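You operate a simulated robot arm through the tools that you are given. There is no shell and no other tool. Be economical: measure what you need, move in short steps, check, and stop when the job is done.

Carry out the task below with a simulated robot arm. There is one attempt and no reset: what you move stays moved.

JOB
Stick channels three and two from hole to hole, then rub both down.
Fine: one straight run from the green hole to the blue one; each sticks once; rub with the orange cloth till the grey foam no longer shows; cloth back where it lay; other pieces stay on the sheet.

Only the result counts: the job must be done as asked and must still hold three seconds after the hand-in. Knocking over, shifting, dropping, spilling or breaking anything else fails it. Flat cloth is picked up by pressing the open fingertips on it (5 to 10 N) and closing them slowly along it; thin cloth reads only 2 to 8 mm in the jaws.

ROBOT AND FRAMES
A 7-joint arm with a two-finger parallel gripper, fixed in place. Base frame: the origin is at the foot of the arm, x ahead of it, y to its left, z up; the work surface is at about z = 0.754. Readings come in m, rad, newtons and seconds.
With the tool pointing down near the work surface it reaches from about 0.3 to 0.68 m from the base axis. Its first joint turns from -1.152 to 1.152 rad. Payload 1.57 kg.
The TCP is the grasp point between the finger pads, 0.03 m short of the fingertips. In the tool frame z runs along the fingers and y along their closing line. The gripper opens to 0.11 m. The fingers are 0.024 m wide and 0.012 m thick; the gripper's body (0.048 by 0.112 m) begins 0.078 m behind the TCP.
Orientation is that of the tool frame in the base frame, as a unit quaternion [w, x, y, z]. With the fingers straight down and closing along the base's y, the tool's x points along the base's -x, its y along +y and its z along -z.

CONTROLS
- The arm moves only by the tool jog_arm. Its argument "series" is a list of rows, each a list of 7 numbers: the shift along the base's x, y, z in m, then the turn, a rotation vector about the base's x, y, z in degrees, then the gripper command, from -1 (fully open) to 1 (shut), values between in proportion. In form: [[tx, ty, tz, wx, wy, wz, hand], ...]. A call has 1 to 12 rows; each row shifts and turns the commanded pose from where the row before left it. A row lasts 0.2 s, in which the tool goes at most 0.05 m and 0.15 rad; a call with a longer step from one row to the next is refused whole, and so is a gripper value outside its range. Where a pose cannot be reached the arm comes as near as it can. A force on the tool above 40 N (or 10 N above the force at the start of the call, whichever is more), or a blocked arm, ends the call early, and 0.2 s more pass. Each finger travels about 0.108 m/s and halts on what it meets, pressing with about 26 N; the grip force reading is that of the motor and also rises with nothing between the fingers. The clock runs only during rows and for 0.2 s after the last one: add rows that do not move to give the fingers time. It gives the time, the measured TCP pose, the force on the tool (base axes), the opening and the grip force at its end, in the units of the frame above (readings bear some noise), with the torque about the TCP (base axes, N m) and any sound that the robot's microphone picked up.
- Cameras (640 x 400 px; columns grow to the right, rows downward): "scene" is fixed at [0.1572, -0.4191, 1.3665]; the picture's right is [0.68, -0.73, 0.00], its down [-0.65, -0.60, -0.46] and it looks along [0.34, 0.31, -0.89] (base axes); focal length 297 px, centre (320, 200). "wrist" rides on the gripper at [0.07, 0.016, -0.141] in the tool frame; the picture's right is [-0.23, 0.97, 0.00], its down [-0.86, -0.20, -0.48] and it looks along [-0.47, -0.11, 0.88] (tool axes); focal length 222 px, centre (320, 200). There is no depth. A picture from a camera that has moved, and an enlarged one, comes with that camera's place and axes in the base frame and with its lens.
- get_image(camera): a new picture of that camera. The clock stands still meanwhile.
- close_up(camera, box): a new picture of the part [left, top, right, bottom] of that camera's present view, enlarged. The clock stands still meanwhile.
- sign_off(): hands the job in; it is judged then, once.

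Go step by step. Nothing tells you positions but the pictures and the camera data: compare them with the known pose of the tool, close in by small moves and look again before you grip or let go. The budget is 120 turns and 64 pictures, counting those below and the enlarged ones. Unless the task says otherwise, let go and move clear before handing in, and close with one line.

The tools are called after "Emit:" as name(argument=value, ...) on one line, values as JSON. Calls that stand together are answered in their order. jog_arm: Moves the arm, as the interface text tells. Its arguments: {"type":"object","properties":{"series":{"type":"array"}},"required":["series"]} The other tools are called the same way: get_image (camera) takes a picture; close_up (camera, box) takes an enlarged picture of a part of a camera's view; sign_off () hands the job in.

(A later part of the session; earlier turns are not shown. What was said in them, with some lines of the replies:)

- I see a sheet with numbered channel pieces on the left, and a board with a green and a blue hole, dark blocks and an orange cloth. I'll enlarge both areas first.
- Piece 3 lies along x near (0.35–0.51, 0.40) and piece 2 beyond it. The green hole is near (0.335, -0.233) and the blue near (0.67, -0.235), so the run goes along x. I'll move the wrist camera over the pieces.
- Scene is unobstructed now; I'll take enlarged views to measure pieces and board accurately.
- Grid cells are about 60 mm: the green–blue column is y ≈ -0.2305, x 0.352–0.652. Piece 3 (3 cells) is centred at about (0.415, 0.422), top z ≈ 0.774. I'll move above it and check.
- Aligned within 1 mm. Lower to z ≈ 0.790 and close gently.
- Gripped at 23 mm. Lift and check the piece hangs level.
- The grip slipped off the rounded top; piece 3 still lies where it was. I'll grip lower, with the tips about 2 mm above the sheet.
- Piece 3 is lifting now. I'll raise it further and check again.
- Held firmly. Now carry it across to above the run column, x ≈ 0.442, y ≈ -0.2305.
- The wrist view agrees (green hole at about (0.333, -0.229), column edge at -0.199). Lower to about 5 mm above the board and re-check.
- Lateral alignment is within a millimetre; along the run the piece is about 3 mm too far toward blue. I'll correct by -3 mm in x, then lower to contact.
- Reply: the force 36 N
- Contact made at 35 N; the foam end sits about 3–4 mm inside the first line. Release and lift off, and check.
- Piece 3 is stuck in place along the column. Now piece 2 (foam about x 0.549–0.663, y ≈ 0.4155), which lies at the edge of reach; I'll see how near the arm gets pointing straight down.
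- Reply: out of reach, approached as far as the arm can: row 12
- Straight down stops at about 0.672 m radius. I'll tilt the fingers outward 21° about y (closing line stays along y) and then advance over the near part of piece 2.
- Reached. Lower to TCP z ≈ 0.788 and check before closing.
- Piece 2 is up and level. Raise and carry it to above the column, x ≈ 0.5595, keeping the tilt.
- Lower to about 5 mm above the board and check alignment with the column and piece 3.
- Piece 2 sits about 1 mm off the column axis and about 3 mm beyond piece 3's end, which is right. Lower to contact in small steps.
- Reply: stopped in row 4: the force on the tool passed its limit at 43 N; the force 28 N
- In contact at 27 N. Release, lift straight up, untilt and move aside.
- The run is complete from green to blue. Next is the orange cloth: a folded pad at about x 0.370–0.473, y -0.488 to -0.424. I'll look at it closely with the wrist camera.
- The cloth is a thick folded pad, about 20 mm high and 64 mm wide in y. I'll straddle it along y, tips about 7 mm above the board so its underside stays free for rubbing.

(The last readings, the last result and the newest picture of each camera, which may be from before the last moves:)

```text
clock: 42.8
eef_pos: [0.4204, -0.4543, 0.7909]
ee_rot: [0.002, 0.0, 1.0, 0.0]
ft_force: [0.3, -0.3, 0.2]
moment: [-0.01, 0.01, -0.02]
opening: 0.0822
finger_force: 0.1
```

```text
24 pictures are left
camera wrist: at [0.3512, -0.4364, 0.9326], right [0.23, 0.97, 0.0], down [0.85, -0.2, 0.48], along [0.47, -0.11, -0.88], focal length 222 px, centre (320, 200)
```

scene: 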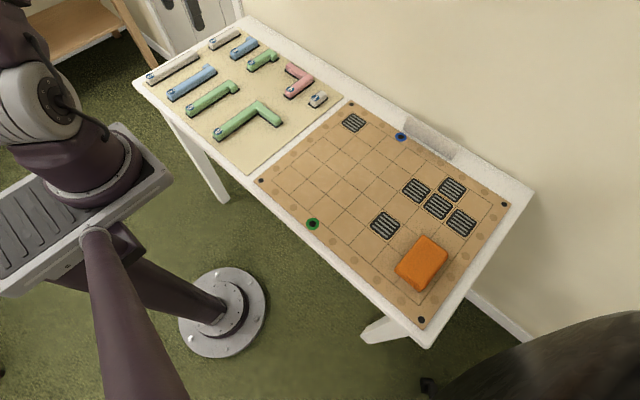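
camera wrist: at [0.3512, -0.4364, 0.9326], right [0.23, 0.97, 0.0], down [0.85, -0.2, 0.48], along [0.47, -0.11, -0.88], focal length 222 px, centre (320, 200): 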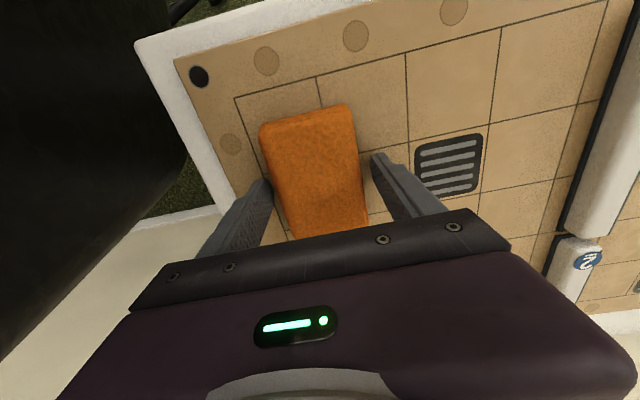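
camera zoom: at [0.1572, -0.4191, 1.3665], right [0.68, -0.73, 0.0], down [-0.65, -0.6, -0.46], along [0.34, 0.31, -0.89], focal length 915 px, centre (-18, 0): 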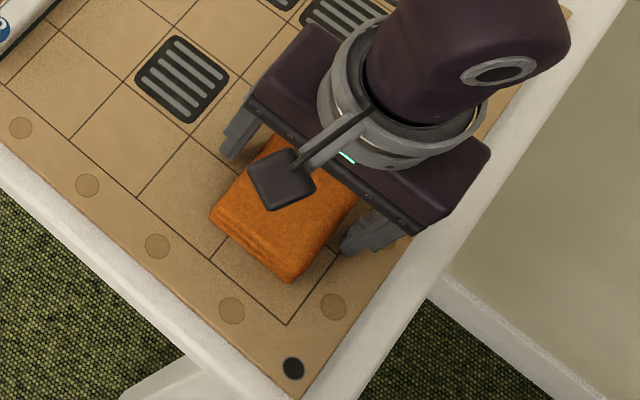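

Emit:
jog_arm(series=[[0, -0.0025, 0, 0, 0, 0, -0.4], [0, 0, 0, 0, 0, 0, -0.3], [0, 0, 0, 0, 0, 0, -0.2], [0, 0, 0, 0, 0, 0, -0.1], [0, 0, 0, 0, 0, 0, 0], [0, 0, 0, 0, 0, 0, 0.1], [0, 0, 0, 0, 0, 0, 0.1]])

Emit:
get_image(camera="wrist")

```text
clock: 44.4
eef_pos: [0.4211, -0.4565, 0.7919]
ee_rot: [0.003, -0.001, 1.0, 0.0]
ft_force: [1.2, -0.5, 0.6]
moment: [0.01, 0.0, -0.01]
opening: 0.065
finger_force: 26.0
```

```text
23 pictures are left
camera wrist: at [0.3511, -0.4393, 0.933], right [0.23, 0.97, 0.0], down [0.85, -0.2, 0.48], along [0.47, -0.11, -0.88], focal length 222 px, centre (320, 200)
```

wrist: 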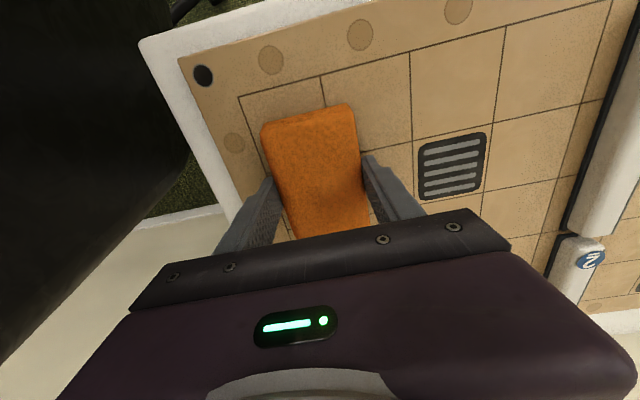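

The pad holds rigid at 65 mm. Lift it slowly.

Emit:
jog_arm(series=[[0, 0, 0, 0, 0, 0, 1], [0, 0, 0.005, 0, 0, 0, 1], [0, 0, 0.01, 0, 0, 0, 1], [0, 0, 0.02, 0, 0, 0, 1], [0, 0, 0.03, 0, 0, 0, 1], [0, 0, 0, 0, 0, 0, 1]])

Emit:
close_up(camera="scene", box=[350, 170, 490, 330])

```text
clock: 45.8
eef_pos: [0.4205, -0.4563, 0.856]
ee_rot: [0.002, -0.001, 1.0, 0.0]
ft_force: [-0.7, 0.2, 0.0]
moment: [0.0, -0.02, 0.0]
opening: 0.0649
finger_force: 26.1
```

```text
2.50 times, centred on (420, 250) of scene
camera zoom: at [0.1572, -0.4191, 1.3665], right [0.68, -0.73, 0.0], down [-0.65, -0.6, -0.46], along [0.34, 0.31, -0.89], focal length 743 px, centre (70, 75)
```

zoom: 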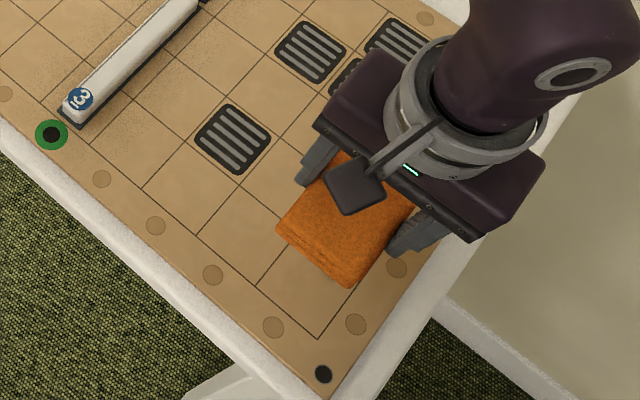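

Pad held. Carry it over piece 3 near green (x 0.40), then come down to just above contact.

Emit:
jog_arm(series=[[0, 0.01, 0.01, 0, 0, 0, 1], [-0.004, 0.04, 0, 0, 0, 0, 1], [-0.004, 0.044, 0, 0, 0, 0, 1], [-0.004, 0.044, 0, 0, 0, 0, 1], [-0.004, 0.044, 0, 0, 0, 0, 1], [-0.0045, 0.0438, -0.02, 0, 0, 0, 1], [0, 0, -0.02, 0, 0, 0, 1], [0, 0, -0.008, 0, 0, 0, 1], [0, 0, 0, 0, 0, 0, 1], [0, 0, 0, 0, 0, 0, 1]])

Emit:
close_up(camera="scene", box=[290, 110, 430, 240])

```text
clock: 48.0
eef_pos: [0.4008, -0.2323, 0.8177]
ee_rot: [0.003, -0.002, 1.0, -0.002]
ft_force: [0.9, 0.8, -0.2]
moment: [-0.04, 0.01, 0.01]
opening: 0.0651
finger_force: 26.0
```

```text
3.08 times, centred on (360, 175) of scene
camera zoom: at [0.1572, -0.4191, 1.3665], right [0.68, -0.73, 0.0], down [-0.65, -0.6, -0.46], along [0.34, 0.31, -0.89], focal length 915 px, centre (197, 277)
```

zoom: 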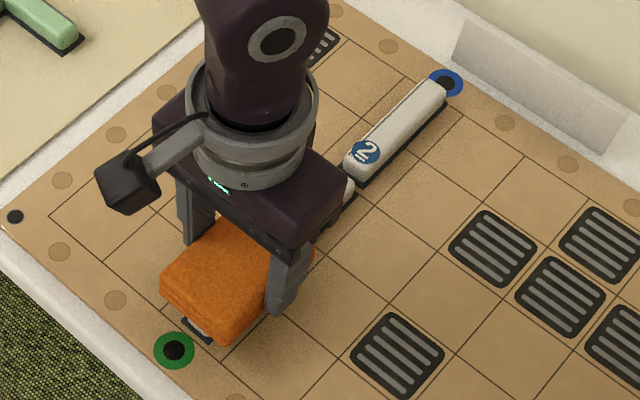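

Emit:
jog_arm(series=[[0, 0, -0.003, 0, 0, 0, 1], [0, 0, -0.002, 0, 0, 0, 1], [0, 0, -0.001, 0, 0, 0, 1], [0, 0, 0, 0, 0, 0, 1]])

```text
clock: 49.0
eef_pos: [0.3992, -0.231, 0.8137]
ee_rot: [0.004, 0.0, 1.0, -0.001]
ft_force: [-1.8, 2.9, 25.2]
moment: [0.15, 0.03, -0.01]
opening: 0.0651
finger_force: 25.6
```

Pressing at 25 N. Rub toward blue in short strokes, watching the force.

Emit:
jog_arm(series=[[0.01, 0, 0, 0, 0, 0, 1], [0.015, 0, 0, 0, 0, 0, 1], [0.015, 0, 0, 0, 0, 0, 1], [0.015, 0, 0, 0, 0, 0, 1], [0, 0, 0, 0, 0, 0, 1]])

Emit:
close_up(camera="scene", box=[290, 110, 430, 240])

```text
clock: 50.2
eef_pos: [0.4551, -0.2295, 0.8126]
ee_rot: [0.002, 0.0, 1.0, -0.001]
ft_force: [-11.1, -1.6, 25.4]
moment: [-0.05, 0.51, -0.06]
opening: 0.065
finger_force: 25.7
```

```text
3.08 times, centred on (360, 175) of scene
camera zoom: at [0.1566, -0.4189, 1.3666], right [0.68, -0.73, 0.0], down [-0.65, -0.6, -0.46], along [0.34, 0.31, -0.89], focal length 915 px, centre (197, 277)
```

zoom: 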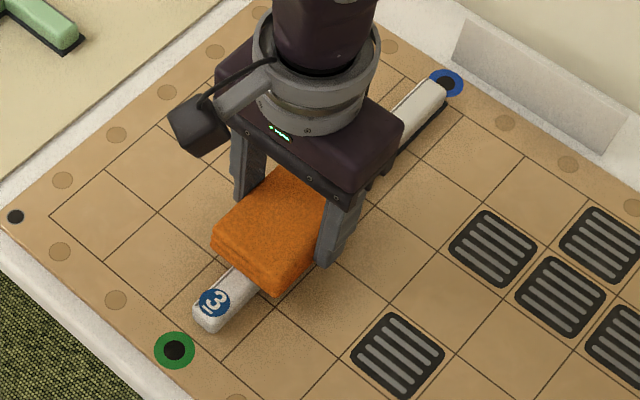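

The foam near green is already hidden. Piece 2 still stands taller, so to avoid nudging its end I'll finish this stroke short of it, lift, and press onto piece 2 from above.

Emit:
jog_arm(series=[[0.012, 0, 0, 0, 0, 0, 1], [0.008, 0, 0, 0, 0, 0, 1], [0, 0, 0, 0, 0, 0, 1], [0, 0, 0.01, 0, 0, 0, 1], [0, 0, 0.01, 0, 0, 0, 1], [0.04, 0, 0, 0, 0, 0, 1], [0.04, 0, 0, 0, 0, 0, 1], [0.032, 0, 0, 0, 0, 0, 1], [0, 0, -0.01, 0, 0, 0, 1], [0, 0, -0.005, 0, 0, 0, 1], [0, 0, 0, 0, 0, 0, 1]])

```text
clock: 52.6
eef_pos: [0.5882, -0.2313, 0.8154]
ee_rot: [0.003, 0.0, 1.0, -0.001]
ft_force: [0.2, 0.2, -0.9]
moment: [0.0, 0.02, -0.01]
opening: 0.065
finger_force: 25.6
```

Emit:
jog_arm(series=[[0, 0, -0.003, 0, 0, 0, 1], [0, 0, -0.001, 0, 0, 0, 1], [0, 0, -0.001, 0, 0, 0, 1], [0, 0, 0, 0, 0, 0, 1]])

```text
clock: 53.6
eef_pos: [0.5879, -0.2317, 0.812]
ee_rot: [0.004, 0.0, 1.0, -0.002]
ft_force: [0.3, 0.8, 11.4]
moment: [0.02, -0.06, 0.0]
opening: 0.065
finger_force: 26.1
```

Emit:
jog_arm(series=[[0, 0, -0.001, 0, 0, 0, 1], [0.008, 0, 0, 0, 0, 0, 1], [0.009, 0, 0, 0, 0, 0, 1], [0, 0, 0, 0, 0, 0, 1]])

Emit:
close_up(camera="scene", box=[290, 110, 430, 240])

```text
clock: 54.6
eef_pos: [0.6036, -0.2316, 0.812]
ee_rot: [0.002, -0.001, 1.0, -0.001]
ft_force: [-11.6, -0.9, 29.2]
moment: [-0.04, 0.5, 0.04]
opening: 0.0652
finger_force: 25.8
```

```text
3.08 times, centred on (360, 175) of scene
camera zoom: at [0.1564, -0.4189, 1.3667], right [0.68, -0.73, 0.0], down [-0.65, -0.6, -0.46], along [0.34, 0.31, -0.89], focal length 915 px, centre (197, 277)
```

zoom: 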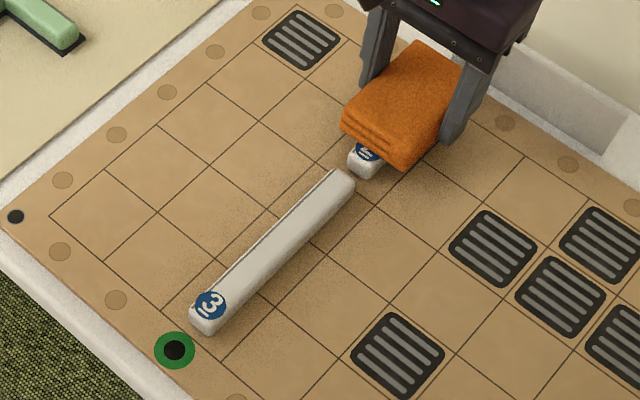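

Piece 3's foam no longer shows anywhere. Finish piece 2 with a stroke out and back, then lift and inspect.

Emit:
jog_arm(series=[[0.008, 0, 0, 0, 0, 0, 1], [0, 0, 0, 0, 0, 0, 1], [-0.012, 0, 0, 0, 0, 0, 1], [-0.014, 0, 0, 0, 0, 0, 1], [-0.006, 0, 0, 0, 0, 0, 1], [0, 0, 0, 0, 0, 0, 1], [0, 0, 0.015, 0, 0, 0, 1], [0, 0, 0.025, 0, 0, 0, 1], [-0.02, -0.03, 0.02, 0, 0, 0, 1], [-0.02, -0.04, 0, 0, 0, 0, 1], [-0.02, -0.04, 0, 0, 0, 0, 1], [-0.02, -0.04, 0, 0, 0, 0, 1]])

Emit:
close_up(camera="scene", box=[300, 120, 420, 230])

Emit:
get_image(camera="wrist")

```text
clock: 57.2
eef_pos: [0.5009, -0.3826, 0.871]
ee_rot: [0.003, -0.001, 1.0, -0.001]
ft_force: [-0.6, -0.6, -0.6]
moment: [0.04, 0.02, -0.01]
opening: 0.065
finger_force: 25.8
```

```text
3.64 times, centred on (360, 175) of scene
camera zoom: at [0.1572, -0.4191, 1.3665], right [0.68, -0.73, 0.0], down [-0.65, -0.6, -0.46], along [0.34, 0.31, -0.89], focal length 1081 px, centre (174, 291)
```

zoom: 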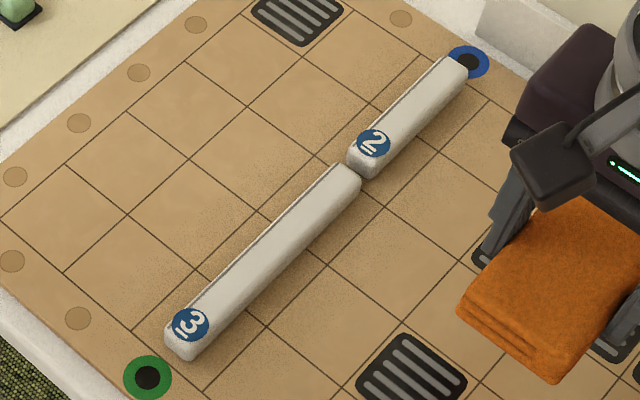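

```text
17 pictures are left
camera wrist: at [0.4306, -0.3654, 1.0128], right [0.23, 0.97, 0.0], down [0.85, -0.2, 0.48], along [0.47, -0.11, -0.88], focal length 222 px, centre (320, 200)
```

wrist: 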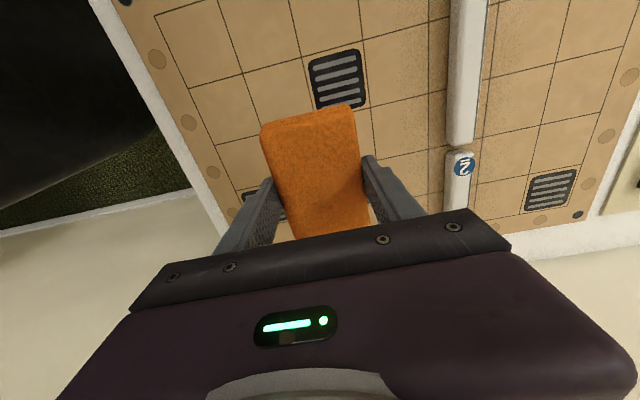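

No foam shows from this side. I'll enlarge the wrist view of the run to check its other side.

Emit:
close_up(camera="wrist", box=[420, 0, 540, 240])

```text
1.67 times, centred on (480, 120) of wrist
camera zoom: at [0.4306, -0.3654, 1.0128], right [0.23, 0.97, 0.0], down [0.85, -0.2, 0.48], along [0.47, -0.11, -0.88], focal length 370 px, centre (53, 333)
```

zoom: 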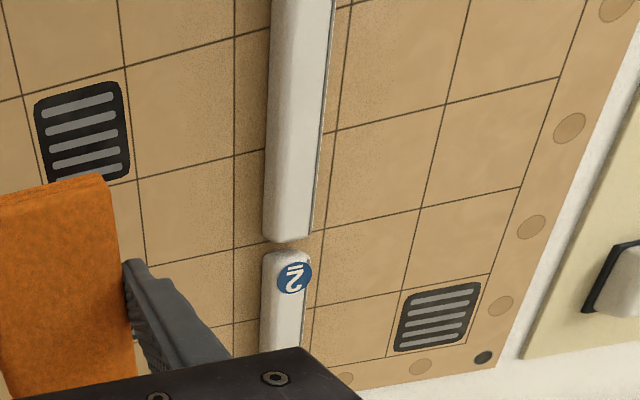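

Still clean, and the pad hasn't slipped in the jaws. Return it by exact reverse displacement: dx -0.0795, dy -0.0758, then down 0.080.

Emit:
jog_arm(series=[[-0.0265, -0.0253, 0, 0, 0, 0, 1], [-0.0265, -0.0253, 0, 0, 0, 0, 1], [-0.0265, -0.0252, 0, 0, 0, 0, 1], [0, 0, -0.02, 0, 0, 0, 1], [0, 0, -0.02, 0, 0, 0, 1], [0, 0, -0.02, 0, 0, 0, 1], [0, 0, -0.01, 0, 0, 0, 1], [0, 0, 0, 0, 0, 0, 1], [0, 0, 0, 0, 0, 0, 1]])

Emit:
get_image(camera="wrist")

```text
clock: 59.2
eef_pos: [0.4207, -0.4578, 0.8002]
ee_rot: [0.003, -0.001, 1.0, -0.001]
ft_force: [0.5, 0.4, -1.2]
moment: [-0.02, -0.01, 0.0]
opening: 0.0649
finger_force: 26.3
```

```text
15 pictures are left
camera wrist: at [0.3512, -0.4393, 0.9418], right [0.23, 0.97, 0.0], down [0.85, -0.2, 0.48], along [0.47, -0.11, -0.88], focal length 222 px, centre (320, 200)
```

wrist: 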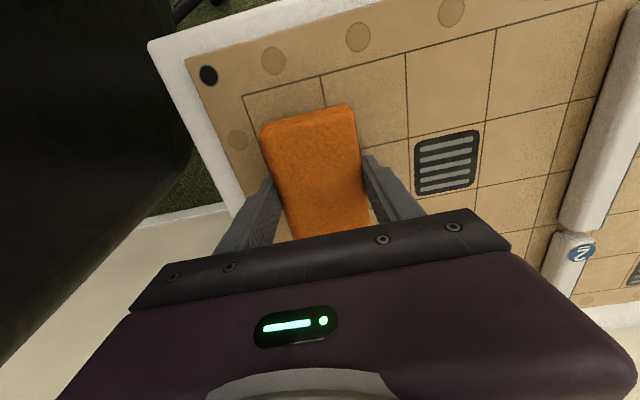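

In position 9–10 mm above its spot. Set it down and open gently.

Emit:
jog_arm(series=[[0, 0, -0.005, 0, 0, 0, 1], [0, 0, -0.003, 0, 0, 0, 1], [0, 0, -0.001, 0, 0, 0, 1], [0, 0, 0, 0, 0, 0, 1], [0, 0, 0, 0, 0, 0, -0.2], [0, 0, 0, 0, 0, 0, -0.4], [0, 0, 0, 0, 0, 0, -0.5], [0, 0, 0, 0, 0, 0, -0.5]])

Emit:
get_image(camera="wrist")

```text
clock: 61.0
eef_pos: [0.4207, -0.4569, 0.7925]
ee_rot: [0.002, 0.0, 1.0, -0.001]
ft_force: [0.0, -0.1, 0.2]
moment: [0.01, 0.03, -0.02]
opening: 0.0826
finger_force: 0.1
```

```text
14 pictures are left
camera wrist: at [0.3508, -0.4392, 0.9331], right [0.23, 0.97, 0.0], down [0.85, -0.2, 0.48], along [0.47, -0.11, -0.88], focal length 222 px, centre (320, 200)
```

wrist: 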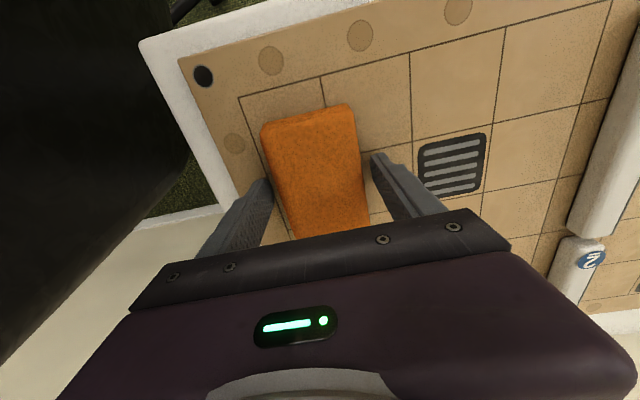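

The cloth is down in the same place. Lift straight up and move across to +y to inspect the run's other side.

Emit:
jog_arm(series=[[0, 0, 0.02, 0, 0, 0, -0.5], [0, 0, 0.04, 0, 0, 0, -0.5], [0, 0, 0.045, 0, 0, 0, -0.5], [0.01, 0.04, 0.01, 0, 0, 0, -0.5], [0.01, 0.045, 0, 0, 0, 0, -0.5], [0.01, 0.045, 0, 0, 0, 0, -0.5], [0.01, 0.045, 0, 0, 0, 0, -0.5], [0.01, 0.045, 0, 0, 0, 0, -0.5], [0.01, 0.045, 0, 0, 0, 0, -0.5], [0.01, 0.045, 0, 0, 0, 0, -0.5], [0.01, 0.045, 0, 0, 0, 0, -0.5]])

Emit:
jog_arm(series=[[0.01, 0.045, 0, 0, 0, 0, -0.5], [0.01, 0.045, 0, 0, 0, 0, -0.5], [0, 0, 0, 0, 0, 0, -0.5]])

Emit:
close_up(camera="wrist", box=[60, 0, 300, 240])

Emit:
close_up(camera="scene", box=[370, 200, 490, 330])

Emit:
get_image(camera="scene")

```text
clock: 63.4
eef_pos: [0.502, -0.1025, 0.9086]
ee_rot: [0.003, 0.001, 1.0, 0.0]
ft_force: [-0.7, 0.9, 0.6]
moment: [-0.01, 0.0, -0.01]
opening: 0.0825
finger_force: 0.1
```

```text
clock: 64.2
eef_pos: [0.5232, -0.0096, 0.9055]
ee_rot: [0.003, -0.001, 1.0, -0.001]
ft_force: [0.3, 0.2, -0.4]
moment: [-0.01, -0.01, -0.02]
opening: 0.0825
finger_force: 0.1
```

```text
1.67 times, centred on (180, 120) of wrist
camera zoom: at [0.4533, 0.0075, 1.047], right [0.23, 0.97, 0.0], down [0.85, -0.2, 0.48], along [0.47, -0.11, -0.88], focal length 370 px, centre (553, 333)
```

zoom: 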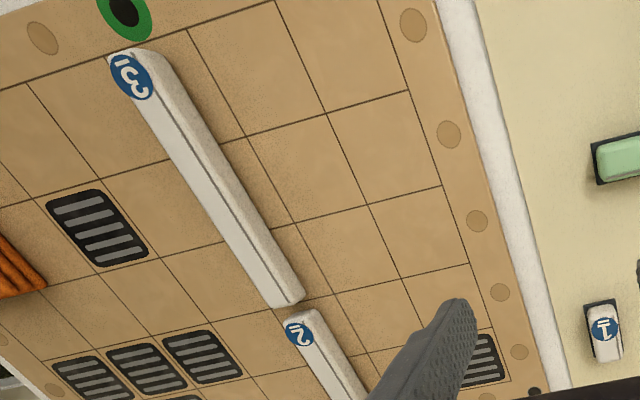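

```text
3.08 times, centred on (430, 265) of scene
camera zoom: at [0.1572, -0.419, 1.3665], right [0.68, -0.73, 0.0], down [-0.65, -0.6, -0.46], along [0.34, 0.31, -0.89], focal length 915 px, centre (-18, 0)
```

zoom: 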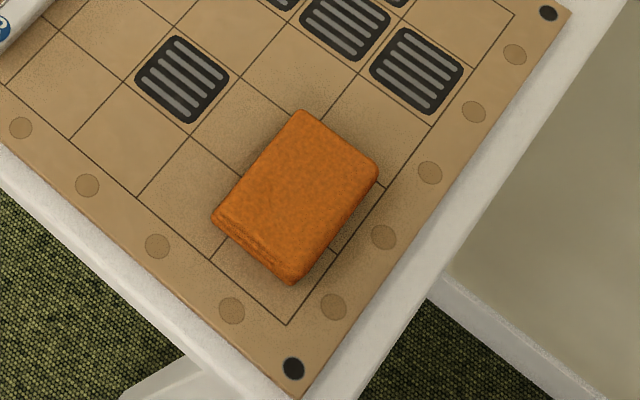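

```text
11 pictures are left
```

scene: 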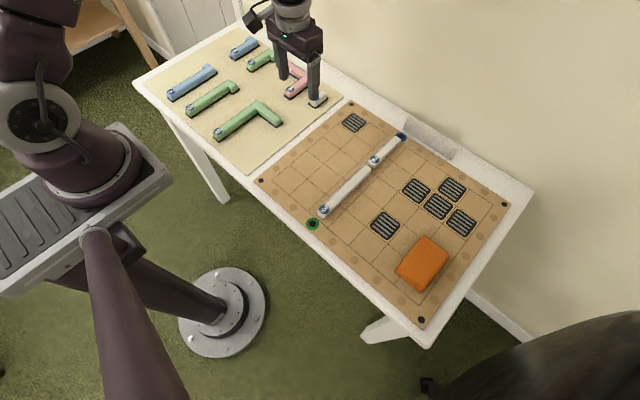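

Both channels lie in one line from hole to hole, no foam shows on the sides I can see, and the cloth is back within about 2 mm. The other pieces are untouched and the arm is clear, so I'm handing in.

Emit:
sign_off()

```text
The job is handed in.
```

Channels three and two are stuck in one straight run from the green hole to the blue one and rubbed down until no grey foam showed in the pictures. The cloth is back within about 2 mm of where it lay, and the other pieces are still on the sheet.
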